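You operate a simulated robot arm through the tools that you are given. There is no shell and no other tool.

You are at the controls of a simulated two-armed robot. One attempt, no reset.

JOB
Fit the 75 W bulb in the raking lamp and switch it on again.
Fine: the old bulb has gone black; switch off and watch the Hot light go out before it comes out; it goes in the Spent cup; shut the lid before you switch on; leave the dial.

Only the result counts: the job must be done as asked and must still hold three seconds after the hand-in. Knocking over, shifting, dropping, spilling or breaking anything else fails it. A push-on lid holds only when it is set on centred and level and pressed home; a screw cap is set on level and turned clockwise until tight.

ROBOT AND FRAMES
Two 7-joint arms with fingered hands on one trunk that stands fixed in place. Base frame: the origin is at the foot of the trunk, x ahead of it, y to its left, z up; the work surface is at about z = 0.8. Readings come in m, rad, newtons and seconds.
The left shoulder is at [0.05, 0.214, 0.869], the right one opposite. With the tool pointing down near the work surface each hand reaches from about 0.4 to 0.9 m from the base axis, measured 20 degrees to its own side. Payload 3 kg a hand.
The TCP of each hand is the grasp point between the finger pads, 0.026 m short of the fingertips. In the tool frame z runs along the fingers and y along their closing line. The gripper opens to 0.132 m; its body begins 0.073 m behind the TCP. The gripper is a hand of 3 fingers: y runs from the thumb to the fingers, the wrist lies at [0, 0, -0.229] in the tool frame.
Orientation is told as [roll, pitch, yaw] about the base's x, y, z axes, in that order, counted from this pose: with the fingers straight down and closing along the base's y, the tool's x points along the base's -x, its y along +y and its z along -z.

CONTROLS
- The arms move only by the tool drive_tool. It takes "left_series", "right_series" or both (then of equal length, played together; a hand with none holds still); each is a list of rows, each an object of numbers (a shift or turn left out is 0): "tx", "ty", "tz": the shift along the tool's x, y, z in m; "ax", "ay", "az": the turn, a rotation vector about the tool's x, y, z in rad. In form: [{"tx": .., "ty": .., "tz": .., "ax": .., "ay": .., "az": ..}, ...]. A call has 1 to 20 rows; each row shifts and turns the commanded pose from where the row before left it, along the tool's axes as they then stand. A row lasts 0.2 s, in which the tool goes at most 0.05 m and 0.15 rad; a call with a longer step from one row to the next is refused whole. Where a pose cannot be reached the arm comes as near as it can. A force on the tool above 90 N (or 10 N above the force at the start of the call, whichever is more), or a blocked arm, ends the call early, and 0.2 s more pass. In this call time passes only in rows, and 0.2 s behind the last. It gives the time, the measured TCP pose, the force on the tool (base axes), the opening and the grip force at its end, in the units of the frame above (readings bear some noise), with the torque about the TCP (base axes, N m) and any sound that the robot's microphone picked up, and new pictures: "views" is both (left out), scene, wrist or none (wrist: the cameras of the hands that moved).
- Cameras (640 x 400 px; columns grow to the right, rows downward): "scene" is now at [0.0284, -0.0241, 1.4959]; the picture's right is [-0.28, -0.96, 0.00], its down [-0.66, 0.19, -0.72] and it looks along [0.69, -0.20, -0.69] (base axes); focal length 345 px, centre (320, 200). "left" rides on the left gripper at [-0.061, 0.003, -0.092] in its tool frame; the picture's right is [-0.05, -1.00, 0.00], its down [0.83, -0.04, -0.56] and it looks along [0.55, -0.03, 0.83] (tool axes); focal length 230 px, centre (320, 200). "right" rides on the right gripper at [0.061, 0.003, -0.092] in its tool frame; the picture's right is [-0.05, 1.00, 0.00], its down [-0.83, -0.04, -0.56] and it looks along [-0.55, -0.03, 0.83] (tool axes); focal length 230 px, centre (320, 200). There is no depth. A picture from a camera that has moved, and an enlarged one, comes with that camera's place and axes in the base frame and with its lens.
- finger_targets(finger1, finger2, thumb_bend, hand): sets how far each is bent, from 0 (flat) to 1 (curled in); at 0.3 the hand is open as for a grip, at 0.7 the pads meet at the TCP. One left out holds its place. A second passes; each finger stops where it meets its share of the squeeze, and holds until it gets a number again. It is the only way to open and close the hand. It gives what a move gives, with no picture; readings hold the bend of each and the force on the fingers (four entries, about 0 where the hand has none), thumb and palm.
- aim_head(pan, tilt): turns the head with the scene camera to pan (to the left, within 1.501 rad either way) and tilt (down, from -0.506 to 1.204), counted from straight ahead of the robot. It gives what a move gives, and a new picture of the scene camera.
- zoom(camera, box): a new picture of the part [left, top, right, bottom] of that camera's present view, enlarged. The clock stands still meanwhile.
- hand_in(): hands the job in; it is judged then, once.

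Places have to be worked out from the pictures, the camera data and where the tool is seen. Open the grippers and draw the arms clear of the work before you hand the job in, unless the task says otherwise.

The tools are called after "Request:" by a JSON object that holds its "name" and its "arguments". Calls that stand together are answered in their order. drive_tool: Moves the arms, as the interface text tells. Its arguments: {"type":"object","properties":{"left_series":{"type":"array"},"right_series":{"type":"array"},"views":{"type":"string","enum":["both","scene","wrist","none"]}},"required":[]} The other tools are called the same way: finger_targets (finger1, finger2, thumb_bend, hand) moves the fingers one by one; aim_head (pan, tilt) turns the head that bears the scene camera; zoom (camera, box) takes an enlarged picture of a part of a camera's view; hand_in () hands the job in.

At the start:

```text
time_s: 0.0
left_ee_pos: [0.4301, 0.0789, 1.2337]
left_orientation: [-0.001, 0.0, -0.158]
left_force: [-0.8, 0.2, 0.2]
left_torque: [0.01, -0.01, 0.01]
left_opening: 0.1319
left_grasp_force: 0.0
left_shape: jaw
left_bend: [0.3, 0.3, 0.3]
left_finger forces: [0.1, 0.0, 0.0, 0.0, 0.1, 0.0]
right_ee_pos: [0.4554, -0.2792, 1.1759]
right_orientation: [0.001, -0.001, -0.16]
right_force: [0.3, 0.6, 0.0]
right_torque: [0.02, 0.02, -0.03]
right_opening: 0.132
right_grasp_force: 0.1
right_shape: jaw
right_bend: [0.3, 0.3, 0.3]
right_finger forces: [0.1, 0.1, 0.1, 0.1, 0.1, 0.0]
head pan, tilt (commanded): [-0.283, 0.764]
```

scene: 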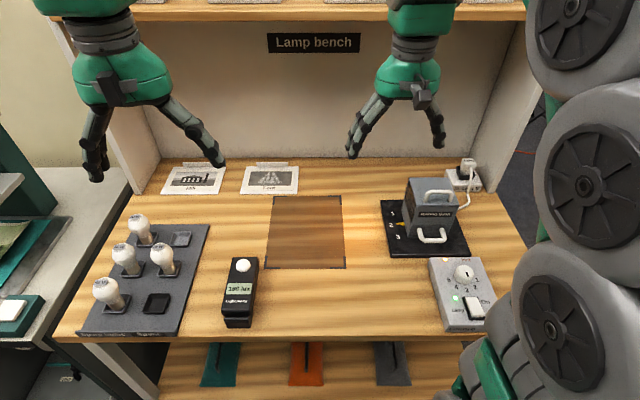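
right: 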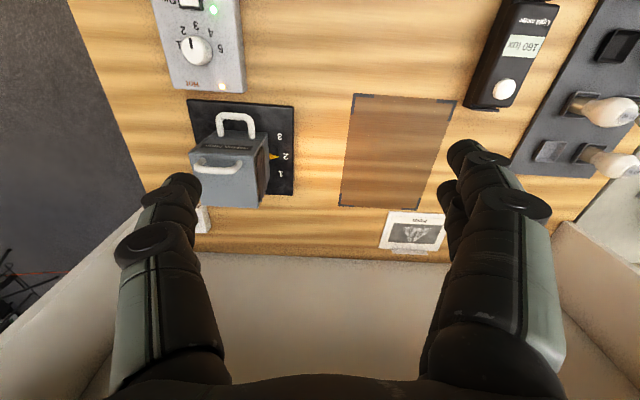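
left: 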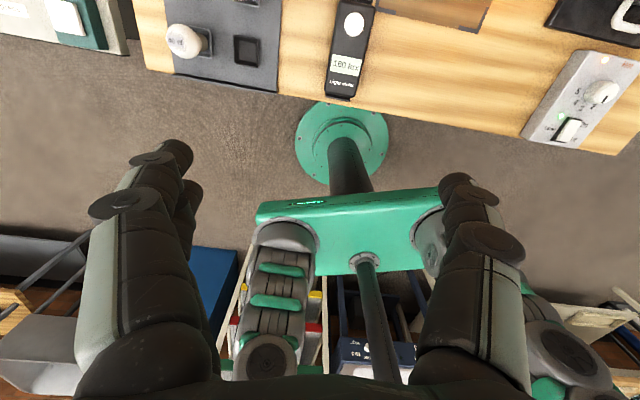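

I start by looking closely at the scene: bulbs on a rack at left, lamp at right with a control box. I zoom in on each to read labels.

Request:
{"name": "zoom", "arguments": {"camera": "scene", "box": [70, 200, 230, 345]}}

Request:
{"name": "zoom", "arguments": {"camera": "scene", "box": [370, 160, 510, 260]}}

Request:
{"name": "zoom", "arguments": {"camera": "scene", "box": [410, 245, 530, 345]}}

Request:
{"name": "zoom", "arguments": {"camera": "right", "box": [150, 0, 310, 220]}}

Request:
{"name": "zoom", "arguments": {"camera": "scene", "box": [150, 150, 350, 275]}}

```text
2.76 times, centred on (150, 272) of scene
camera zoom: at [0.0284, -0.0241, 1.4959], right [-0.28, -0.96, 0.0], down [-0.66, 0.19, -0.72], along [0.69, -0.2, -0.69], focal length 952 px, centre (789, 0)
```

zoom: 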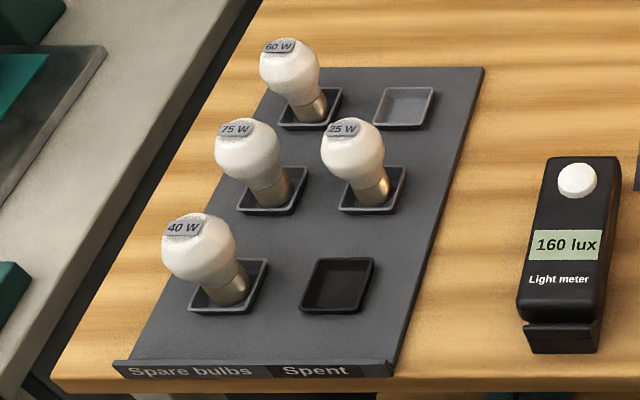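

```text
4.00 times, centred on (440, 210) of scene
camera zoom: at [0.0284, -0.0241, 1.4959], right [-0.28, -0.96, 0.0], down [-0.66, 0.19, -0.72], along [0.69, -0.2, -0.69], focal length 1380 px, centre (-160, 160)
```

zoom: 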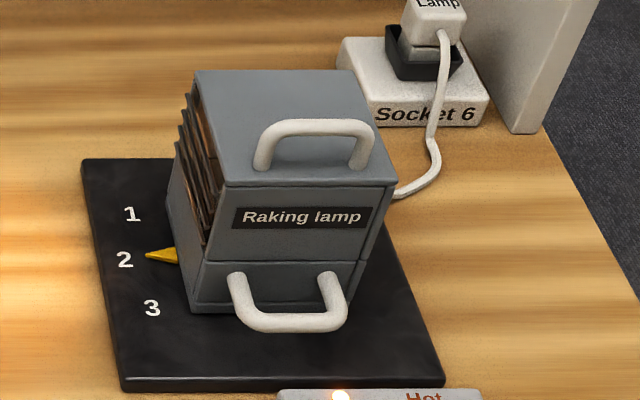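

```text
4.00 times, centred on (470, 295) of scene
camera zoom: at [0.0284, -0.0241, 1.4959], right [-0.28, -0.96, 0.0], down [-0.66, 0.19, -0.72], along [0.69, -0.2, -0.69], focal length 1380 px, centre (-280, -180)
```

zoom: 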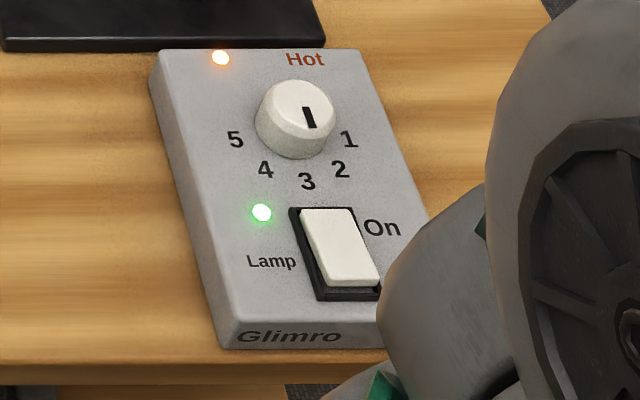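

```text
1.82 times, centred on (230, 110) of right
camera zoom: at [0.3955, -0.2666, 1.2688], right [0.21, 0.98, 0.0], down [0.81, -0.17, 0.56], along [0.54, -0.12, -0.83], focal length 418 px, centre (484, 364)
```

zoom: 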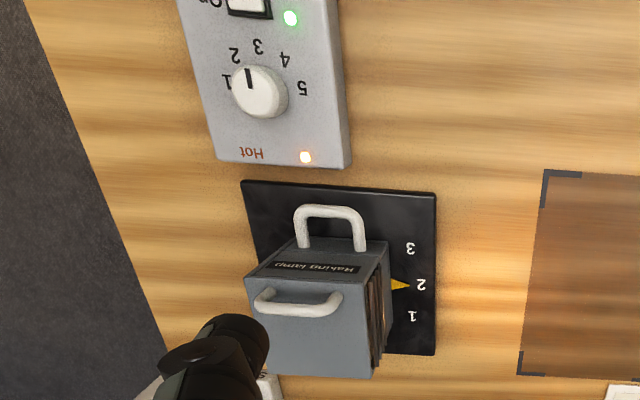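

```text
3.20 times, centred on (250, 212) of scene
camera zoom: at [0.0284, -0.0241, 1.4959], right [-0.28, -0.96, 0.0], down [-0.66, 0.19, -0.72], along [0.69, -0.2, -0.69], focal length 1104 px, centre (544, 160)
```

zoom: 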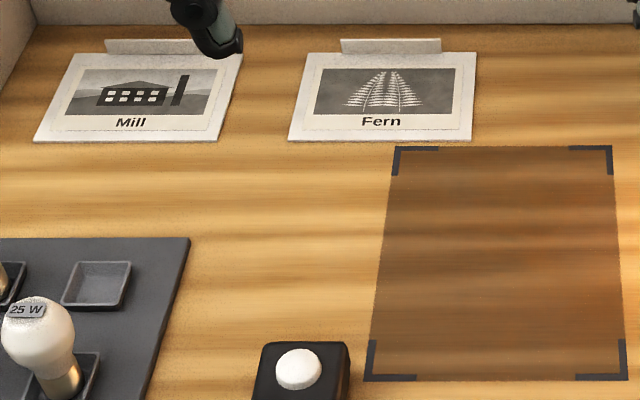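

The lamp box sits on a plate near (0.55, -0.46) with a control box near (0.30, -0.43). Hot (amber) and Lamp (green) are lit, and the 75 W bulb is near (0.59, 0.27). I move the right hand back and sideways so its camera sees the switch and lamp better.

Request:
{"name": "drive_tool", "arguments": {"right_series": [{"tx": 0.021, "ty": -0.029, "tz": 0.01}, {"tx": 0.021, "ty": -0.029, "tz": 0.01}, {"tx": 0.021, "ty": -0.029, "tz": 0.01}, {"tx": 0.021, "ty": -0.029, "tz": 0.01}], "views": "both"}}

```text
time_s: 1.0
left_ee_pos: [0.4293, 0.078, 1.2327]
left_orientation: [0.001, 0.0, -0.158]
left_force: [0.6, -0.2, 0.3]
left_torque: [0.02, -0.03, 0.01]
left_opening: 0.1317
left_grasp_force: 0.0
left_shape: jaw
left_bend: [0.3, 0.3, 0.3]
left_finger forces: [0.0, 0.0, 0.1, 0.0, 0.0, 0.1]
right_ee_pos: [0.3539, -0.3799, 1.135]
right_orientation: [-0.002, 0.001, -0.16]
right_force: [0.2, -1.0, 0.7]
right_torque: [0.0, -0.03, -0.02]
right_opening: 0.1319
right_grasp_force: 0.0
right_shape: jaw
right_bend: [0.3, 0.3, 0.3]
right_finger forces: [0.0, 0.1, 0.0, 0.1, 0.0, 0.0]
head pan, tilt (commanded): [-0.283, 0.764]
camera scene: at [0.0284, -0.0241, 1.4959], right [-0.28, -0.96, 0.0], down [-0.66, 0.19, -0.72], along [0.69, -0.2, -0.69], focal length 345 px, centre (320, 200)
camera right: at [0.2942, -0.3668, 1.2274], right [0.21, 0.98, 0.0], down [0.81, -0.17, 0.56], along [0.54, -0.12, -0.83], focal length 230 px, centre (320, 200)
```

scene: 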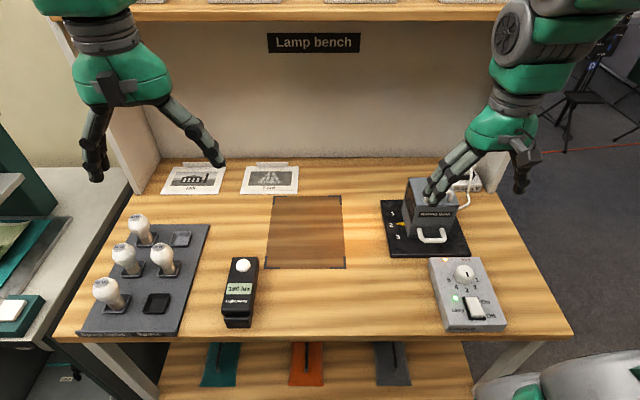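
right: 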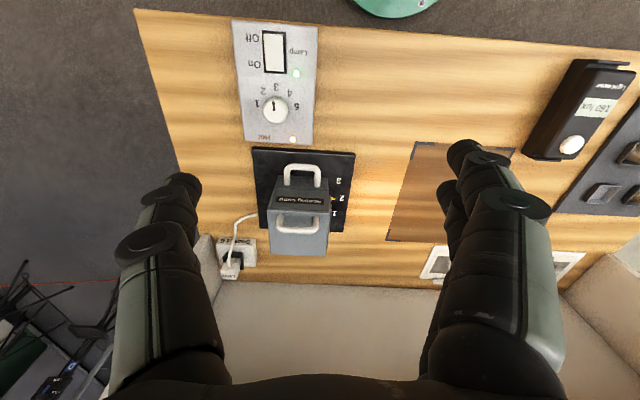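

Both cameras now see the control box clearly: "On" toward the dial, "Off" toward the front edge. I zoom in on both to localise.

Request:
{"name": "zoom", "arguments": {"camera": "right", "box": [220, 10, 340, 85]}}

Request:
{"name": "zoom", "arguments": {"camera": "right", "box": [220, 85, 380, 280]}}

Request:
{"name": "zoom", "arguments": {"camera": "scene", "box": [420, 250, 520, 340]}}

Request:
{"name": "zoom", "arguments": {"camera": "scene", "box": [375, 165, 495, 265]}}

```text
5.33 times, centred on (280, 48) of right
camera zoom: at [0.2942, -0.3668, 1.2274], right [0.21, 0.98, 0.0], down [0.81, -0.17, 0.56], along [0.54, -0.12, -0.83], focal length 1227 px, centre (533, 1013)
```

zoom: 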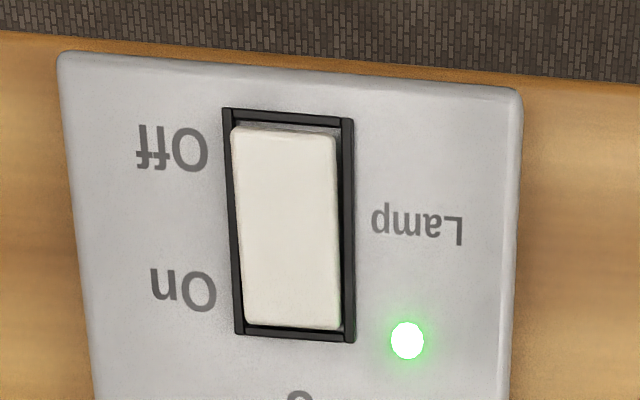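

```text
2.05 times, centred on (300, 182) of right
camera zoom: at [0.2942, -0.3668, 1.2274], right [0.21, 0.98, 0.0], down [0.81, -0.17, 0.56], along [0.54, -0.12, -0.83], focal length 472 px, centre (361, 236)
```

zoom: 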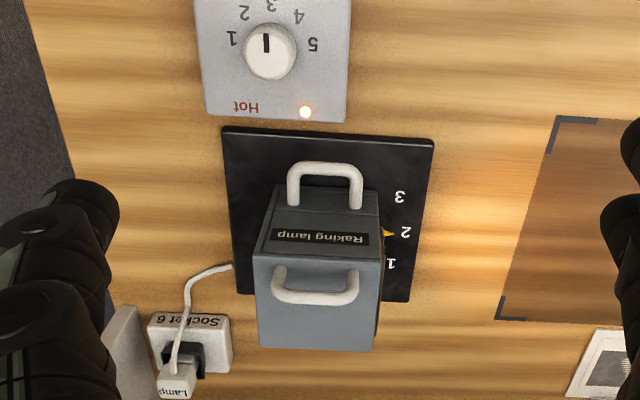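

```text
4.44 times, centred on (470, 295) of scene
camera zoom: at [0.0284, -0.0241, 1.4959], right [-0.28, -0.96, 0.0], down [-0.66, 0.19, -0.72], along [0.69, -0.2, -0.69], focal length 1534 px, centre (-347, -222)
```

zoom: 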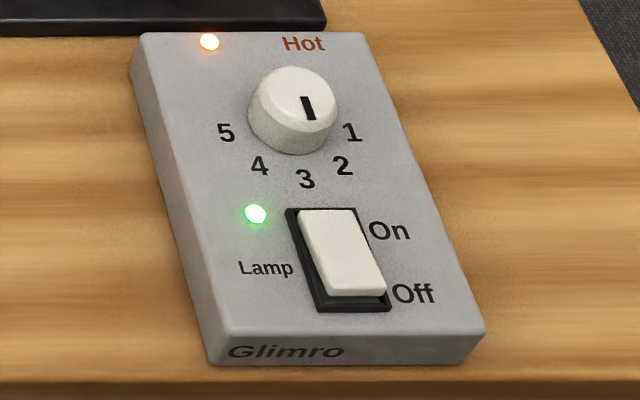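

```text
4.00 times, centred on (435, 215) of scene
camera zoom: at [0.0284, -0.0241, 1.4959], right [-0.28, -0.96, 0.0], down [-0.66, 0.19, -0.72], along [0.69, -0.2, -0.69], focal length 1380 px, centre (-140, 140)
```

zoom: 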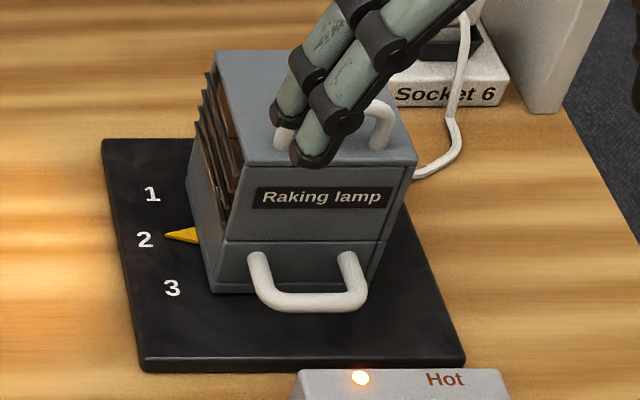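

The rocker's Off end is at about (0.272, -0.427, 0.842), triangulated from both cameras. I close the right hand's fingers to make a pointer and look at how the tips lie.

Request:
{"name": "finger_targets", "arguments": {"hand": "right", "finger1": 0.7, "finger2": 0.7, "thumb_bend": 0.7}}

Request:
{"name": "zoom", "arguments": {"camera": "right", "box": [0, 0, 640, 400]}}

Request:
{"name": "zoom", "arguments": {"camera": "scene", "box": [440, 60, 560, 220]}}

```text
time_s: 2.0
left_ee_pos: [0.4294, 0.0791, 1.2328]
left_orientation: [0.002, -0.001, -0.157]
left_force: [0.6, -0.8, -0.4]
left_torque: [0.04, 0.0, -0.02]
left_opening: 0.1319
left_grasp_force: 0.1
left_shape: jaw
left_bend: [0.3, 0.3, 0.3]
left_finger forces: [0.1, 0.0, 0.0, 0.0, 0.1, 0.0]
right_ee_pos: [0.3537, -0.3792, 1.1345]
right_orientation: [0.0, 0.0, -0.159]
right_force: [0.3, 0.0, -0.4]
right_torque: [-0.02, -0.01, 0.02]
right_opening: 0.0061
right_grasp_force: 0.0
right_shape: fingers
right_bend: [0.7, 0.7, 0.7]
right_finger forces: [0.0, 0.1, 0.0, 0.1, 0.1, 0.0]
head pan, tilt (commanded): [-0.283, 0.764]
```

```text
1.00 times, centred on (320, 200) of right (not enlarged: the box is as wide or as high as the picture)
camera zoom: at [0.2943, -0.3664, 1.2275], right [0.21, 0.98, 0.0], down [0.81, -0.17, 0.56], along [0.54, -0.12, -0.83], focal length 230 px, centre (320, 200)
```

zoom: 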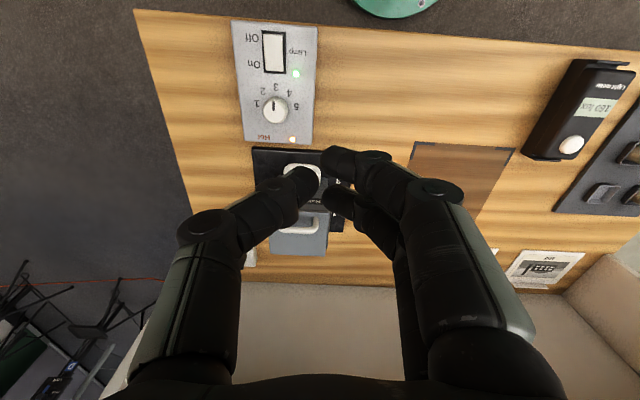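

```text
2.50 times, centred on (500, 140) of scene
camera zoom: at [0.0284, -0.0241, 1.4959], right [-0.28, -0.96, 0.0], down [-0.66, 0.19, -0.72], along [0.69, -0.2, -0.69], focal length 863 px, centre (-130, 350)
```

zoom: 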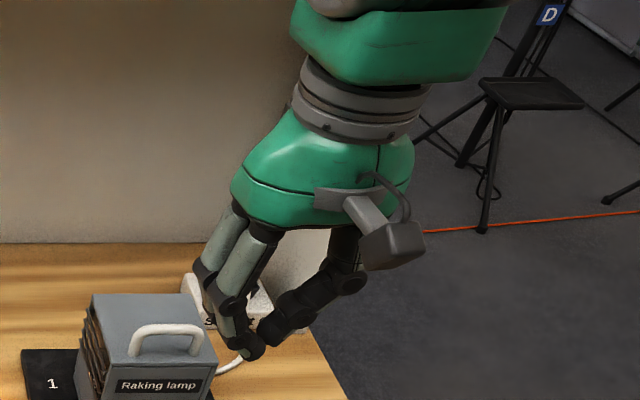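

Thumb alone makes the best pointer (it sits on the tool's centre line), so I open the two fingers away, keeping the thumb bent.

Request:
{"name": "finger_targets", "arguments": {"hand": "right", "finger1": 0.15, "finger2": 0.15, "thumb_bend": 0.7}}

Request:
{"name": "drive_tool", "arguments": {"right_series": [{"tx": 0.01424, "ty": -0.01056, "tz": 0.0409}, {"tx": 0.01424, "ty": -0.01056, "tz": 0.0409}, {"tx": 0.01424, "ty": -0.01056, "tz": 0.0409}, {"tx": 0.01424, "ty": -0.01056, "tz": 0.0409}, {"tx": 0.01424, "ty": -0.01056, "tz": 0.0409}], "views": "both"}}

```text
time_s: 3.0
left_ee_pos: [0.4295, 0.0793, 1.2336]
left_orientation: [-0.001, 0.0, -0.157]
left_force: [0.2, 0.5, 0.0]
left_torque: [0.01, -0.01, 0.0]
left_opening: 0.1319
left_grasp_force: 0.1
left_shape: jaw
left_bend: [0.3, 0.3, 0.3]
left_finger forces: [0.1, 0.0, 0.0, 0.0, 0.0, 0.0]
right_ee_pos: [0.3533, -0.3769, 1.1334]
right_orientation: [-0.001, -0.001, -0.16]
right_force: [0.3, 0.5, -1.0]
right_torque: [-0.01, -0.01, 0.0]
right_opening: 0.0843
right_grasp_force: 0.0
right_shape: fingers
right_bend: [0.15, 0.15, 0.7]
right_finger forces: [0.0, 0.1, 0.0, 0.1, 0.0, 0.0]
head pan, tilt (commanded): [-0.283, 0.764]
```

```text
time_s: 4.2
left_ee_pos: [0.4295, 0.0786, 1.2338]
left_orientation: [-0.002, 0.001, -0.159]
left_force: [0.0, 0.0, -0.4]
left_torque: [0.0, 0.01, -0.02]
left_opening: 0.1317
left_grasp_force: 0.0
left_shape: jaw
left_bend: [0.3, 0.3, 0.3]
left_finger forces: [0.0, 0.0, 0.1, 0.0, 0.0, 0.1]
right_ee_pos: [0.276, -0.4204, 0.9304]
right_orientation: [0.0, 0.0, -0.158]
right_force: [0.2, -0.3, -0.1]
right_torque: [-0.03, 0.0, -0.02]
right_opening: 0.0847
right_grasp_force: 0.1
right_shape: fingers
right_bend: [0.15, 0.15, 0.7]
right_finger forces: [0.1, 0.0, 0.0, 0.1, 0.0, 0.1]
head pan, tilt (commanded): [-0.283, 0.764]
camera scene: at [0.0284, -0.0241, 1.4959], right [-0.28, -0.96, 0.0], down [-0.66, 0.19, -0.72], along [0.69, -0.2, -0.69], focal length 345 px, centre (320, 200)
camera right: at [0.2169, -0.409, 1.0233], right [0.21, 0.98, 0.0], down [0.81, -0.17, 0.56], along [0.54, -0.12, -0.83], focal length 230 px, centre (320, 200)
```

scene: 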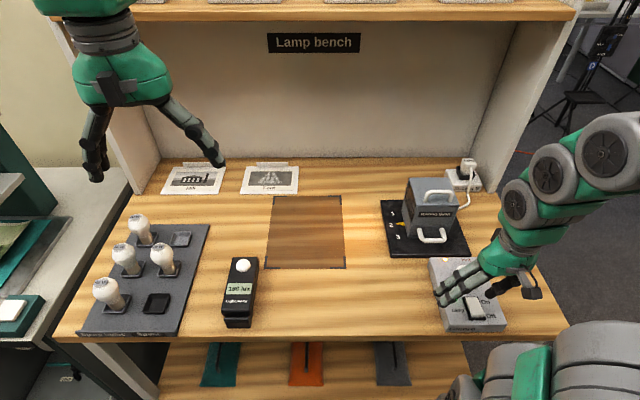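
right: 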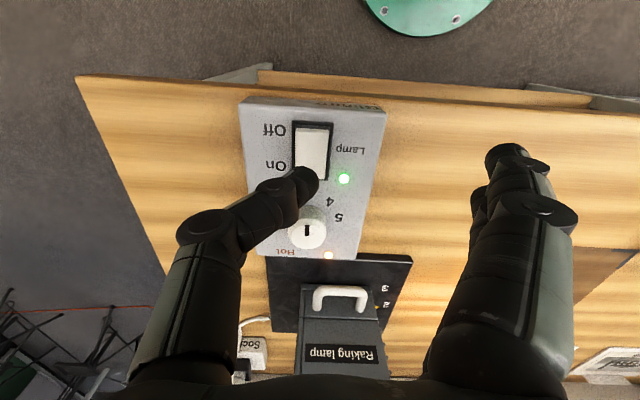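

The thumb tip lines up above the rocker's Off half. I shift 4 mm toward the front edge and descend to just above contact.

Request:
{"name": "drive_tool", "arguments": {"right_series": [{"tx": 0.004, "tz": 0.018}, {"tz": 0.018}, {"tz": 0.017}], "views": "both"}}

Request:
{"name": "zoom", "arguments": {"camera": "right", "box": [220, 80, 400, 260]}}

Request:
{"name": "zoom", "arguments": {"camera": "scene", "box": [420, 240, 540, 340]}}

```text
time_s: 5.0
left_ee_pos: [0.4297, 0.079, 1.2331]
left_orientation: [-0.001, 0.0, -0.16]
left_force: [0.1, 0.7, 0.1]
left_torque: [-0.02, -0.01, 0.0]
left_opening: 0.1317
left_grasp_force: 0.1
left_shape: jaw
left_bend: [0.3, 0.3, 0.3]
left_finger forces: [0.1, 0.0, 0.1, 0.0, 0.0, 0.1]
right_ee_pos: [0.2718, -0.4212, 0.9137]
right_orientation: [0.0, -0.001, -0.158]
right_force: [-0.6, 0.1, 0.4]
right_torque: [-0.03, 0.01, -0.02]
right_opening: 0.0846
right_grasp_force: 0.0
right_shape: fingers
right_bend: [0.15, 0.15, 0.7]
right_finger forces: [0.1, 0.1, 0.0, 0.0, 0.0, 0.1]
right hand out of reach, approached as far as the arm can: row 2, 3
head pan, tilt (commanded): [-0.283, 0.764]
camera scene: at [0.0284, -0.0241, 1.4959], right [-0.28, -0.96, 0.0], down [-0.66, 0.19, -0.72], along [0.69, -0.2, -0.69], focal length 345 px, centre (320, 200)
camera right: at [0.2121, -0.4091, 1.0061], right [0.21, 0.98, 0.0], down [0.81, -0.17, 0.56], along [0.54, -0.12, -0.83], focal length 230 px, centre (320, 200)
```

scene: 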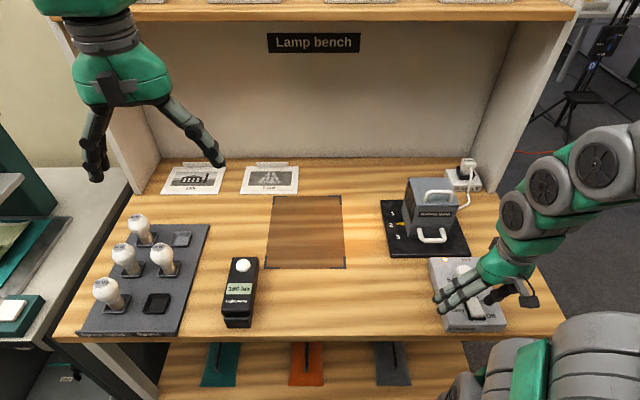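
right: 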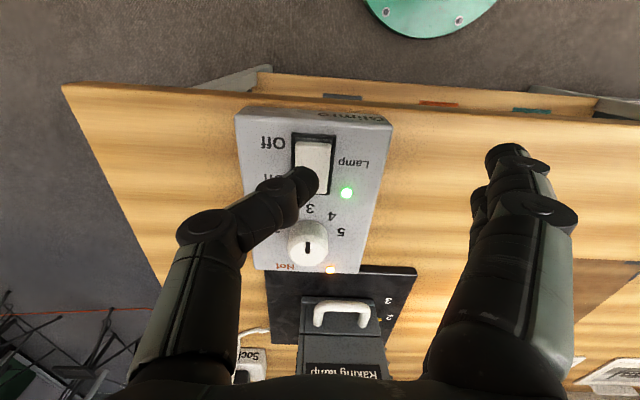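

```text
2.22 times, centred on (310, 170) of right
camera zoom: at [0.2121, -0.4091, 1.0061], right [0.21, 0.98, 0.0], down [0.81, -0.17, 0.56], along [0.54, -0.12, -0.83], focal length 511 px, centre (342, 267)
```

zoom: 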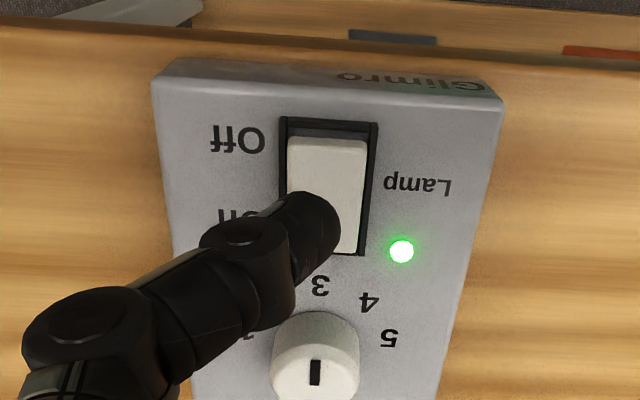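

```text
4.00 times, centred on (480, 290) of scene
camera zoom: at [0.0284, -0.0241, 1.4959], right [-0.28, -0.96, 0.0], down [-0.66, 0.19, -0.72], along [0.69, -0.2, -0.69], focal length 1380 px, centre (-320, -160)
```

zoom: 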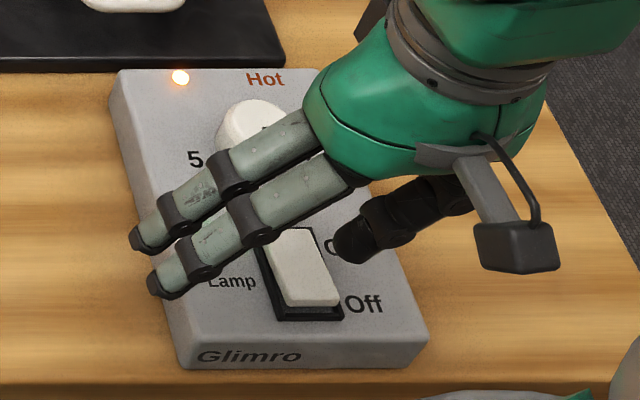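

The arm can't fold further with a vertical tool here (wrist too near the shoulder). I will lift a little, align yaw with the bench, and tilt the hand so the wrist leans forward, away from the shoulder.

Request:
{"name": "drive_tool", "arguments": {"right_series": [{"tz": -0.02, "az": 0.12}, {"ay": 0.09}, {"ay": 0.09}, {"ay": 0.09}, {"ay": 0.09}, {"ay": 0.09}], "views": "both"}}

```text
time_s: 6.4
left_ee_pos: [0.429, 0.0801, 1.2334]
left_orientation: [0.0, -0.001, -0.16]
left_force: [0.3, -0.2, 0.9]
left_torque: [0.02, 0.02, 0.01]
left_opening: 0.1319
left_grasp_force: 0.1
left_shape: jaw
left_bend: [0.3, 0.3, 0.3]
left_finger forces: [0.0, 0.1, 0.0, 0.1, 0.1, 0.0]
right_ee_pos: [0.269, -0.4182, 0.9332]
right_orientation: [0.0, 0.454, -0.278]
right_force: [0.8, -1.0, 0.2]
right_torque: [0.01, 0.03, 0.01]
right_opening: 0.0843
right_grasp_force: 0.0
right_shape: fingers
right_bend: [0.15, 0.15, 0.7]
right_finger forces: [0.1, 0.0, 0.1, 0.0, 0.1, 0.1]
head pan, tilt (commanded): [-0.283, 0.764]
camera scene: at [0.0284, -0.0241, 1.4959], right [-0.28, -0.96, 0.0], down [-0.66, 0.19, -0.72], along [0.69, -0.2, -0.69], focal length 345 px, centre (320, 200)
camera right: at [0.2577, -0.4128, 1.043], right [0.32, 0.95, -0.02], down [0.94, -0.31, 0.14], along [0.12, -0.06, -0.99], focal length 230 px, centre (320, 200)
```

scene: 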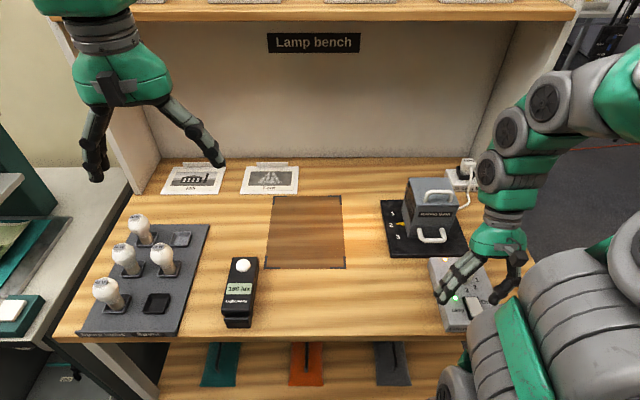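
right: 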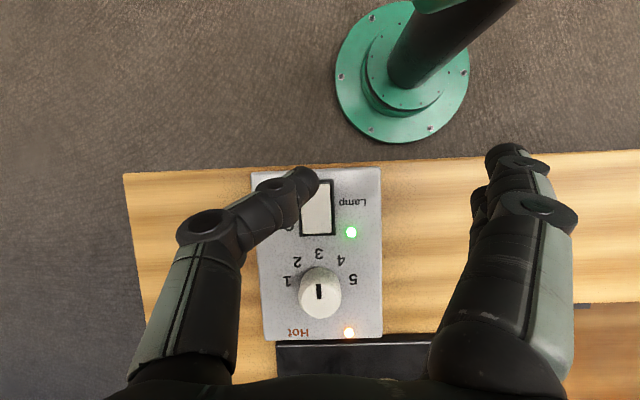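

Now the tilted hand reaches; thumb tip is about (0.256, -0.423, 0.910). I shift forward ~16 mm and descend to ~1 cm above the rocker.

Request:
{"name": "drive_tool", "arguments": {"right_series": [{"tx": -0.0127, "ty": 0.0002, "tz": 0.0131}, {"tx": -0.0127, "ty": 0.0002, "tz": 0.0131}, {"tx": -0.0127, "ty": 0.0001, "tz": 0.0131}], "views": "both"}}

Request:
{"name": "zoom", "arguments": {"camera": "right", "box": [220, 80, 420, 280]}}

Request:
{"name": "zoom", "arguments": {"camera": "scene", "box": [420, 240, 540, 340]}}

```text
time_s: 7.2
left_ee_pos: [0.4292, 0.0797, 1.2335]
left_orientation: [0.0, -0.001, -0.159]
left_force: [-1.0, 0.4, -0.4]
left_torque: [0.0, 0.01, -0.01]
left_opening: 0.1319
left_grasp_force: 0.1
left_shape: jaw
left_bend: [0.3, 0.3, 0.3]
left_finger forces: [0.0, 0.0, 0.0, 0.0, 0.0, 0.0]
right_ee_pos: [0.288, -0.4236, 0.8811]
right_orientation: [0.001, 0.45, -0.28]
right_force: [0.0, -1.0, 0.0]
right_torque: [0.04, 0.03, -0.01]
right_opening: 0.0846
right_grasp_force: 0.0
right_shape: fingers
right_bend: [0.15, 0.15, 0.7]
right_finger forces: [0.1, 0.0, 0.1, 0.0, 0.1, 0.1]
head pan, tilt (commanded): [-0.283, 0.764]
camera scene: at [0.0285, -0.0241, 1.4959], right [-0.28, -0.96, 0.0], down [-0.66, 0.19, -0.72], along [0.69, -0.2, -0.69], focal length 345 px, centre (320, 200)
camera right: at [0.2749, -0.418, 0.991], right [0.32, 0.95, -0.02], down [0.94, -0.31, 0.14], along [0.12, -0.07, -0.99], focal length 230 px, centre (320, 200)
```

scene: 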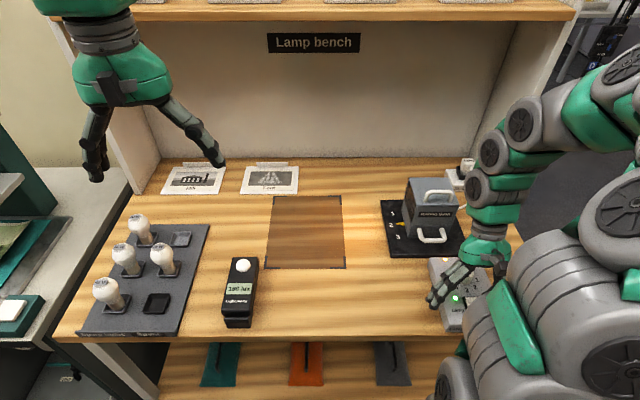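
right: 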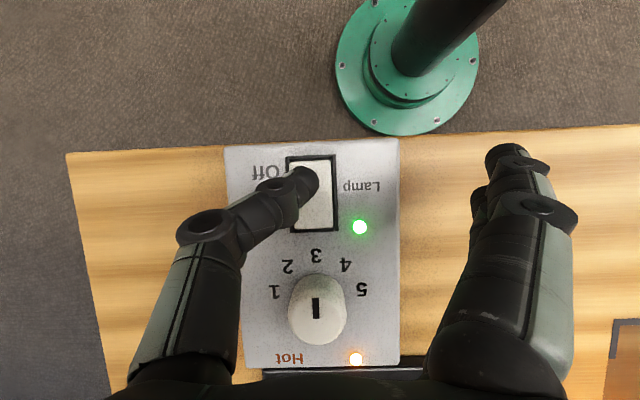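

```text
2.00 times, centred on (320, 180) of right
camera zoom: at [0.2749, -0.418, 0.991], right [0.32, 0.95, -0.02], down [0.94, -0.31, 0.14], along [0.12, -0.07, -0.99], focal length 460 px, centre (320, 240)
```

zoom: 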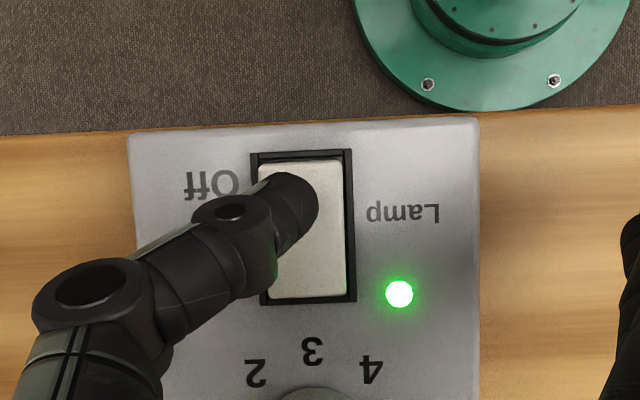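

```text
4.00 times, centred on (480, 290) of scene
camera zoom: at [0.0285, -0.0241, 1.4959], right [-0.28, -0.96, 0.0], down [-0.66, 0.19, -0.72], along [0.69, -0.2, -0.69], focal length 1380 px, centre (-320, -160)
```

zoom: 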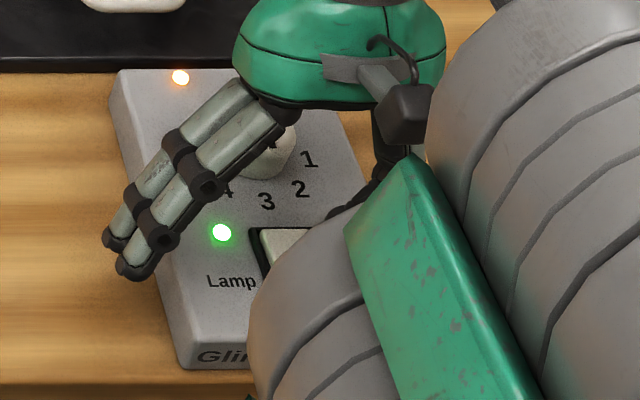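

Thumb tip is centred over the Off half of the rocker, about 1.5 cm up. I move 4 mm further toward the Off edge and descend gently to contact, checking force.

Request:
{"name": "drive_tool", "arguments": {"right_series": [{"tx": -0.0007, "ty": -0.0001, "tz": 0.0108}, {"tx": -0.00175, "tz": 0.0036}], "views": "wrist"}}

```text
time_s: 7.8
left_ee_pos: [0.4296, 0.0787, 1.2336]
left_orientation: [0.0, 0.001, -0.161]
left_force: [1.0, 1.2, 0.0]
left_torque: [-0.01, 0.03, 0.01]
left_opening: 0.1318
left_grasp_force: 0.0
left_shape: jaw
left_bend: [0.3, 0.3, 0.3]
left_finger forces: [0.1, 0.0, 0.0, 0.1, 0.0, 0.0]
right_ee_pos: [0.2815, -0.4246, 0.867]
right_orientation: [-0.009, 0.45, -0.283]
right_force: [-18.9, -21.2, 83.2]
right_torque: [-1.0, 1.0, 0.06]
right_opening: 0.0823
right_grasp_force: 42.8
right_shape: fingers
right_bend: [0.15, 0.15, 0.74]
right_finger forces: [0.0, 0.0, 0.0, 0.1, 84.9, 0.1]
head pan, tilt (commanded): [-0.283, 0.764]
camera right: at [0.2688, -0.4184, 0.978], right [0.32, 0.95, -0.03], down [0.94, -0.31, 0.14], along [0.12, -0.07, -0.99], focal length 230 px, centre (320, 200)
```

right: 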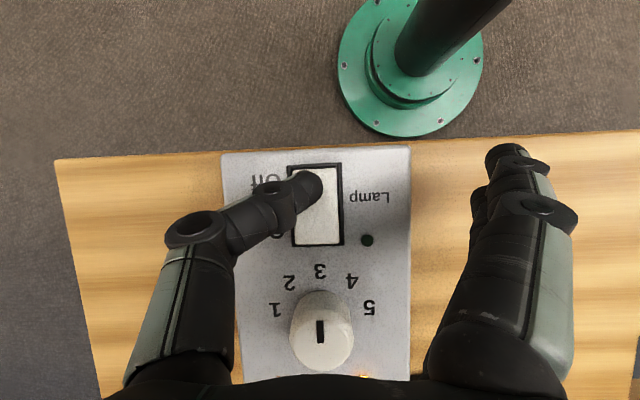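

The green Lamp light is out — the switch went Off (force reached 83 N, so I back off at once). I lift straight up.

Request:
{"name": "drive_tool", "arguments": {"right_series": [{"tx": 0.0066, "tz": -0.0135}, {"tx": 0.0132, "tz": -0.027}, {"tx": 0.0132, "tz": -0.027}], "views": "both"}}

Request:
{"name": "zoom", "arguments": {"camera": "right", "box": [200, 100, 440, 400]}}

Request:
{"name": "zoom", "arguments": {"camera": "scene", "box": [420, 240, 540, 340]}}

```text
time_s: 8.6
left_ee_pos: [0.4288, 0.0792, 1.2336]
left_orientation: [0.001, 0.0, -0.159]
left_force: [-1.0, 0.0, 0.6]
left_torque: [0.0, -0.02, 0.0]
left_opening: 0.1319
left_grasp_force: 0.1
left_shape: jaw
left_bend: [0.3, 0.3, 0.3]
left_finger forces: [0.0, 0.0, 0.0, 0.0, 0.1, 0.0]
right_ee_pos: [0.2833, -0.4233, 0.9399]
right_orientation: [0.0, 0.452, -0.278]
right_force: [0.2, 0.0, 0.3]
right_torque: [0.0, 0.01, 0.02]
right_opening: 0.0841
right_grasp_force: 0.0
right_shape: fingers
right_bend: [0.15, 0.15, 0.7]
right_finger forces: [0.1, 0.0, 0.1, 0.1, 0.1, 0.0]
head pan, tilt (commanded): [-0.283, 0.764]
camera scene: at [0.0284, -0.0241, 1.4959], right [-0.28, -0.96, 0.0], down [-0.66, 0.19, -0.72], along [0.69, -0.2, -0.69], focal length 345 px, centre (320, 200)
camera right: at [0.2704, -0.4168, 1.0501], right [0.32, 0.95, -0.02], down [0.94, -0.31, 0.14], along [0.12, -0.07, -0.99], focal length 230 px, centre (320, 200)
```

scene: 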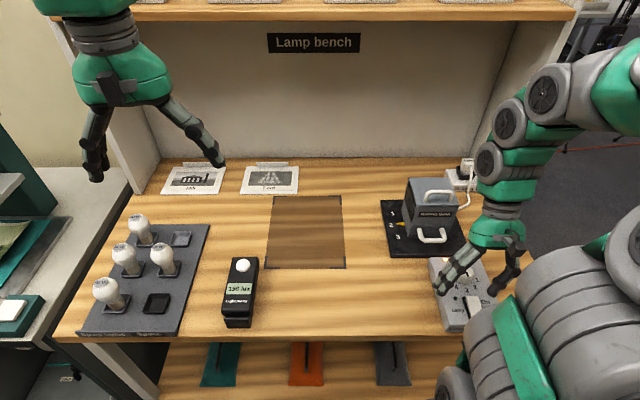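
right: 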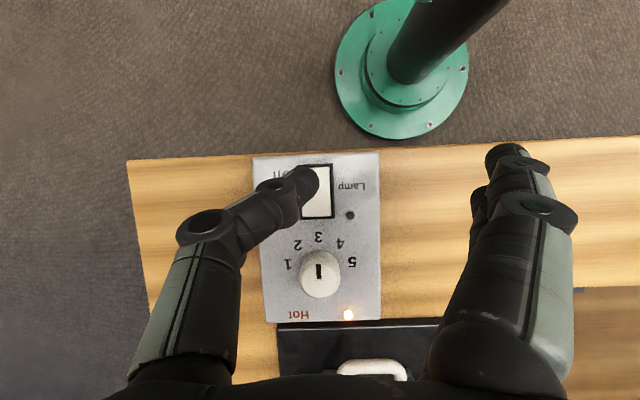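

```text
1.33 times, centred on (320, 250) of right
camera zoom: at [0.2704, -0.4168, 1.0501], right [0.32, 0.95, -0.02], down [0.94, -0.31, 0.14], along [0.12, -0.07, -0.99], focal length 307 px, centre (320, 133)
```

zoom: 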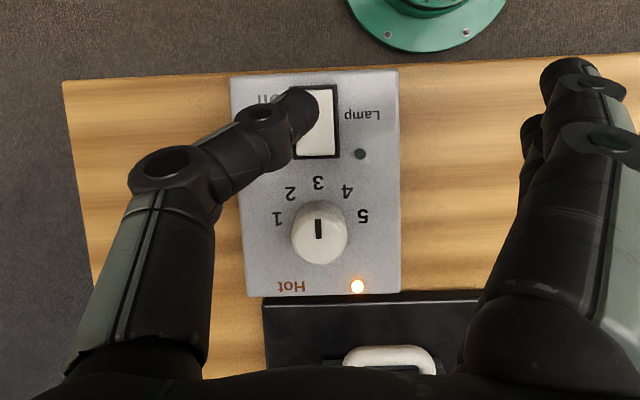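

```text
4.00 times, centred on (480, 290) of scene
camera zoom: at [0.0284, -0.0241, 1.4959], right [-0.28, -0.96, 0.0], down [-0.66, 0.19, -0.72], along [0.69, -0.2, -0.69], focal length 1380 px, centre (-320, -160)
```

zoom: 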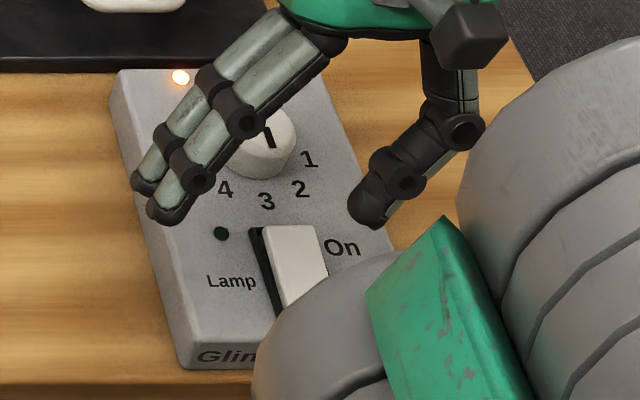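

Lamp is off; the Hot light is still glowing, so I wait. Meanwhile I raise the right hand and straighten it to look closely at the lamp's lid.

Request:
{"name": "drive_tool", "arguments": {"right_series": [{"tx": -0.0169, "ty": 0.0077, "tz": -0.0416}, {"tx": -0.0169, "ty": 0.0077, "tz": -0.0416}, {"tx": -0.0169, "ty": 0.0077, "tz": -0.0416}, {"tx": -0.0169, "ty": 0.0077, "tz": -0.0416}, {"ay": -0.113}, {"ay": -0.113}, {"ay": -0.113}, {"ay": -0.113}], "views": "both"}}

Request:
{"name": "zoom", "arguments": {"camera": "right", "box": [230, 60, 410, 240]}}

Request:
{"name": "zoom", "arguments": {"camera": "scene", "box": [375, 160, 535, 340]}}

```text
time_s: 10.4
left_ee_pos: [0.4298, 0.0787, 1.2324]
left_orientation: [0.0, 0.0, -0.158]
left_force: [-0.4, 0.2, 0.1]
left_torque: [0.0, -0.02, -0.01]
left_opening: 0.1317
left_grasp_force: 0.0
left_shape: jaw
left_bend: [0.3, 0.3, 0.3]
left_finger forces: [0.1, 0.0, 0.0, 0.1, 0.1, 0.0]
right_ee_pos: [0.4191, -0.429, 1.0623]
right_orientation: [-0.002, -0.003, -0.279]
right_force: [0.5, 0.9, -0.4]
right_torque: [-0.01, -0.01, -0.02]
right_opening: 0.0842
right_grasp_force: 0.0
right_shape: fingers
right_bend: [0.15, 0.15, 0.7]
right_finger forces: [0.1, 0.0, 0.1, 0.1, 0.0, 0.1]
head pan, tilt (commanded): [-0.283, 0.764]
camera scene: at [0.0284, -0.0241, 1.4959], right [-0.28, -0.96, 0.0], down [-0.66, 0.19, -0.72], along [0.69, -0.2, -0.69], focal length 345 px, centre (320, 200)
camera right: at [0.3625, -0.4105, 1.1543], right [0.32, 0.95, 0.0], down [0.78, -0.27, 0.56], along [0.53, -0.18, -0.83], focal length 230 px, centre (320, 200)
```

scene: 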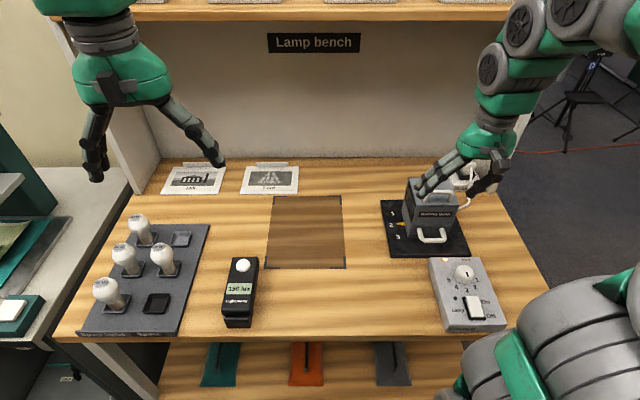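
right: 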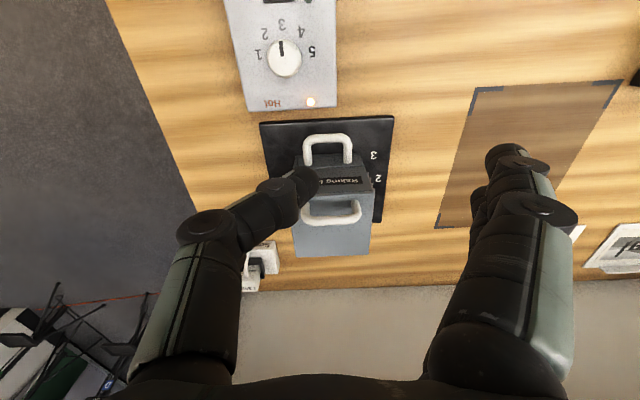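

```text
2.22 times, centred on (320, 150) of right
camera zoom: at [0.3625, -0.4105, 1.1543], right [0.32, 0.95, 0.0], down [0.78, -0.27, 0.56], along [0.53, -0.18, -0.83], focal length 511 px, centre (320, 311)
```

zoom: 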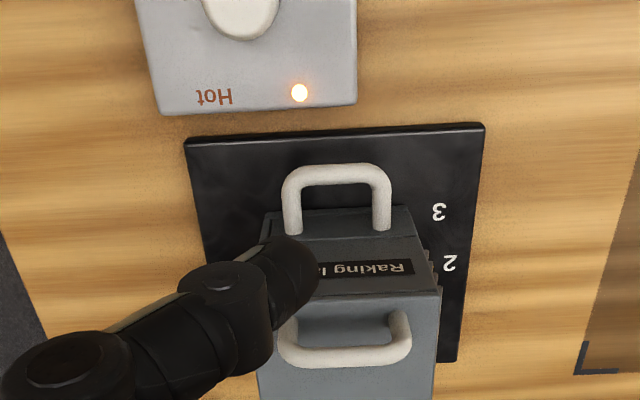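

```text
2.22 times, centred on (455, 250) of scene
camera zoom: at [0.0284, -0.0241, 1.4959], right [-0.28, -0.96, 0.0], down [-0.66, 0.19, -0.72], along [0.69, -0.2, -0.69], focal length 767 px, centre (20, 89)
```

zoom: 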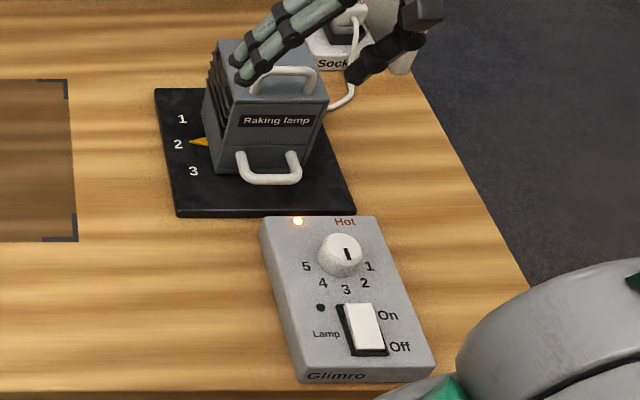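

The Hot light is still lit. I open the hand to the normal grip shape for an unobstructed wrist view of the lid.

Request:
{"name": "finger_targets", "arguments": {"hand": "right", "finger1": 0.3, "finger2": 0.3, "thumb_bend": 0.3}}

Request:
{"name": "zoom", "arguments": {"camera": "right", "box": [230, 60, 430, 280]}}

Request:
{"name": "zoom", "arguments": {"camera": "right", "box": [270, 120, 400, 210]}}

Request:
{"name": "zoom", "arguments": {"camera": "scene", "box": [385, 160, 485, 250]}}

```text
time_s: 11.4
left_ee_pos: [0.4301, 0.0789, 1.2322]
left_orientation: [0.0, -0.002, -0.158]
left_force: [-0.2, -1.2, -0.1]
left_torque: [-0.02, 0.01, 0.02]
left_opening: 0.1318
left_grasp_force: 0.0
left_shape: jaw
left_bend: [0.3, 0.3, 0.3]
left_finger forces: [0.1, 0.0, 0.0, 0.1, 0.0, 0.1]
right_ee_pos: [0.4201, -0.4295, 1.062]
right_orientation: [0.0, -0.002, -0.279]
right_force: [1.3, -0.2, -0.4]
right_torque: [0.0, -0.01, -0.01]
right_opening: 0.1346
right_grasp_force: 0.2
right_shape: fingers
right_bend: [0.3, 0.3, 0.3]
right_finger forces: [0.1, 0.0, 0.1, 0.1, 0.1, 0.0]
head pan, tilt (commanded): [-0.283, 0.764]
```

```text
1.82 times, centred on (330, 170) of right
camera zoom: at [0.3625, -0.4109, 1.1544], right [0.32, 0.95, 0.0], down [0.79, -0.27, 0.56], along [0.53, -0.18, -0.83], focal length 418 px, centre (302, 254)
```

zoom: 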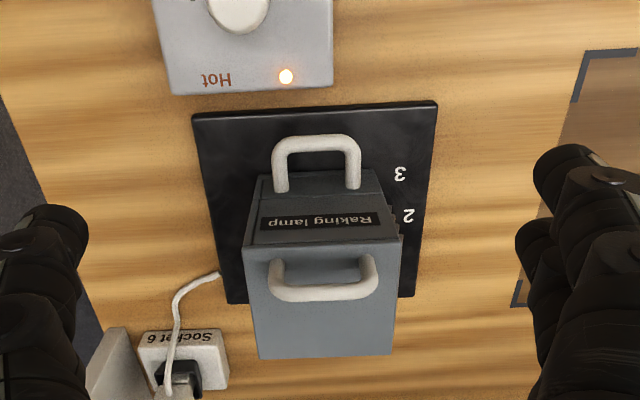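

```text
4.44 times, centred on (335, 165) of right
camera zoom: at [0.3625, -0.4109, 1.1544], right [0.32, 0.95, 0.0], down [0.79, -0.27, 0.56], along [0.53, -0.18, -0.83], focal length 1022 px, centre (253, 356)
```

zoom: 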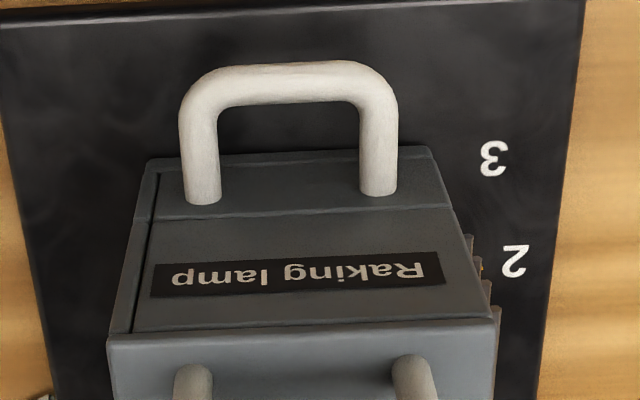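

```text
4.44 times, centred on (435, 205) of scene
camera zoom: at [0.0284, -0.0241, 1.4959], right [-0.28, -0.96, 0.0], down [-0.66, 0.19, -0.72], along [0.69, -0.2, -0.69], focal length 1534 px, centre (-191, 178)
```

zoom: 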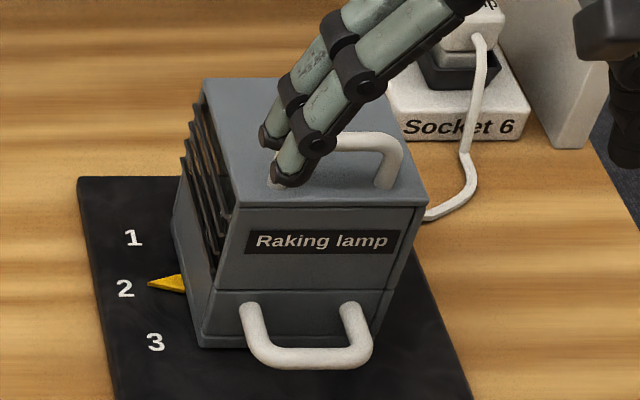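

The lid is the top plate with a handle near its front edge, evidently hinged at the back. While the Hot light stays lit I swing the left arm out of the way to the left so the right arm can later reach the rack.

Request:
{"name": "drive_tool", "arguments": {"left_series": [{"tx": 0.0207, "ty": 0.0383, "tz": -0.0022}, {"tx": 0.0207, "ty": 0.0383, "tz": -0.0022}, {"tx": 0.0207, "ty": 0.0383, "tz": -0.0022}, {"tx": 0.0207, "ty": 0.0383, "tz": -0.0022}, {"tx": 0.0207, "ty": 0.0383, "tz": -0.0022}, {"tx": 0.0207, "ty": 0.0383, "tz": -0.0022}, {"tx": 0.0207, "ty": 0.0383, "tz": -0.0022}, {"tx": 0.0207, "ty": 0.0383, "tz": -0.0022}, {"tx": 0.0207, "ty": 0.0383, "tz": -0.0022}], "views": "both"}}

Request:
{"name": "zoom", "arguments": {"camera": "right", "box": [230, 60, 430, 280]}}

```text
time_s: 13.4
left_ee_pos: [0.2995, 0.4497, 1.2531]
left_orientation: [-0.001, -0.001, -0.159]
left_force: [-0.9, 0.7, 0.5]
left_torque: [0.0, 0.01, -0.01]
left_opening: 0.1321
left_grasp_force: 0.0
left_shape: jaw
left_bend: [0.3, 0.3, 0.3]
left_finger forces: [0.1, 0.1, 0.0, 0.1, 0.0, 0.1]
right_ee_pos: [0.4196, -0.4293, 1.0614]
right_orientation: [0.0, -0.002, -0.28]
right_force: [0.9, 0.6, 0.9]
right_torque: [-0.02, 0.01, -0.01]
right_opening: 0.1348
right_grasp_force: 0.1
right_shape: fingers
right_bend: [0.3, 0.3, 0.3]
right_finger forces: [0.0, 0.0, 0.0, 0.0, 0.1, 0.0]
head pan, tilt (commanded): [-0.283, 0.764]
camera scene: at [0.0284, -0.024, 1.4959], right [-0.28, -0.96, 0.0], down [-0.66, 0.19, -0.72], along [0.69, -0.2, -0.69], focal length 345 px, centre (320, 200)
camera left: at [0.3618, 0.4415, 1.3437], right [-0.11, -0.99, 0.0], down [-0.83, 0.09, 0.56], along [-0.55, 0.06, -0.83], focal length 230 px, centre (320, 200)
```

scene: 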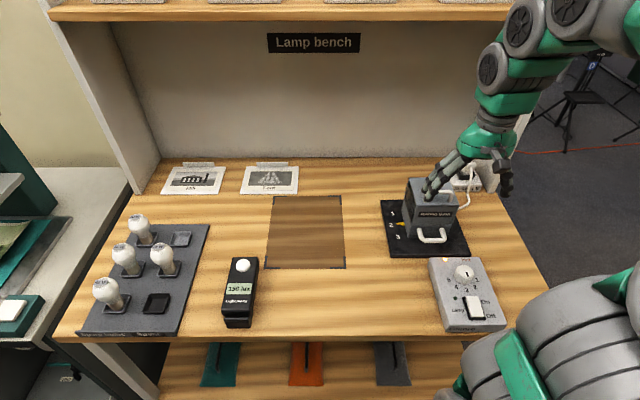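
left: 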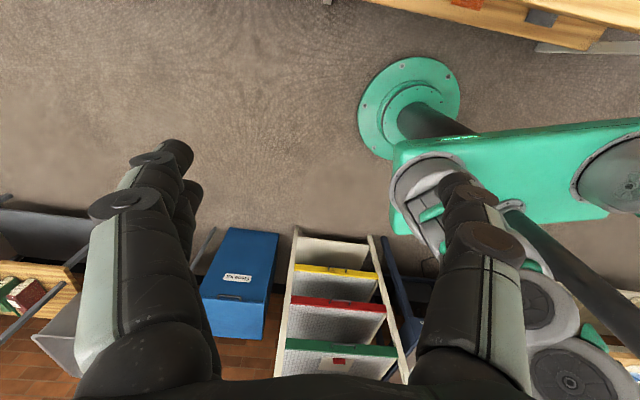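

```text
1.82 times, centred on (330, 170) of right
camera zoom: at [0.3624, -0.4109, 1.1545], right [0.32, 0.95, 0.0], down [0.79, -0.27, 0.56], along [0.53, -0.18, -0.83], focal length 418 px, centre (302, 254)
```

zoom: 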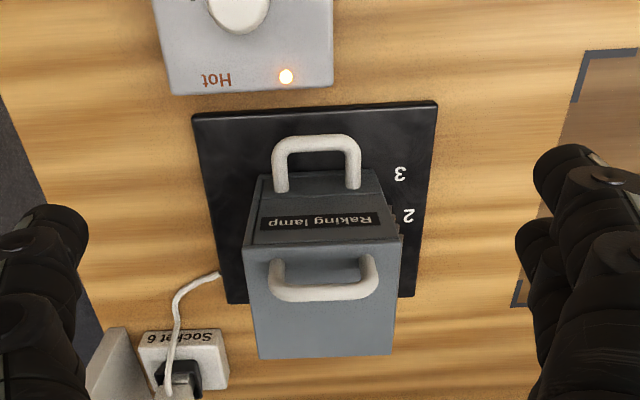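

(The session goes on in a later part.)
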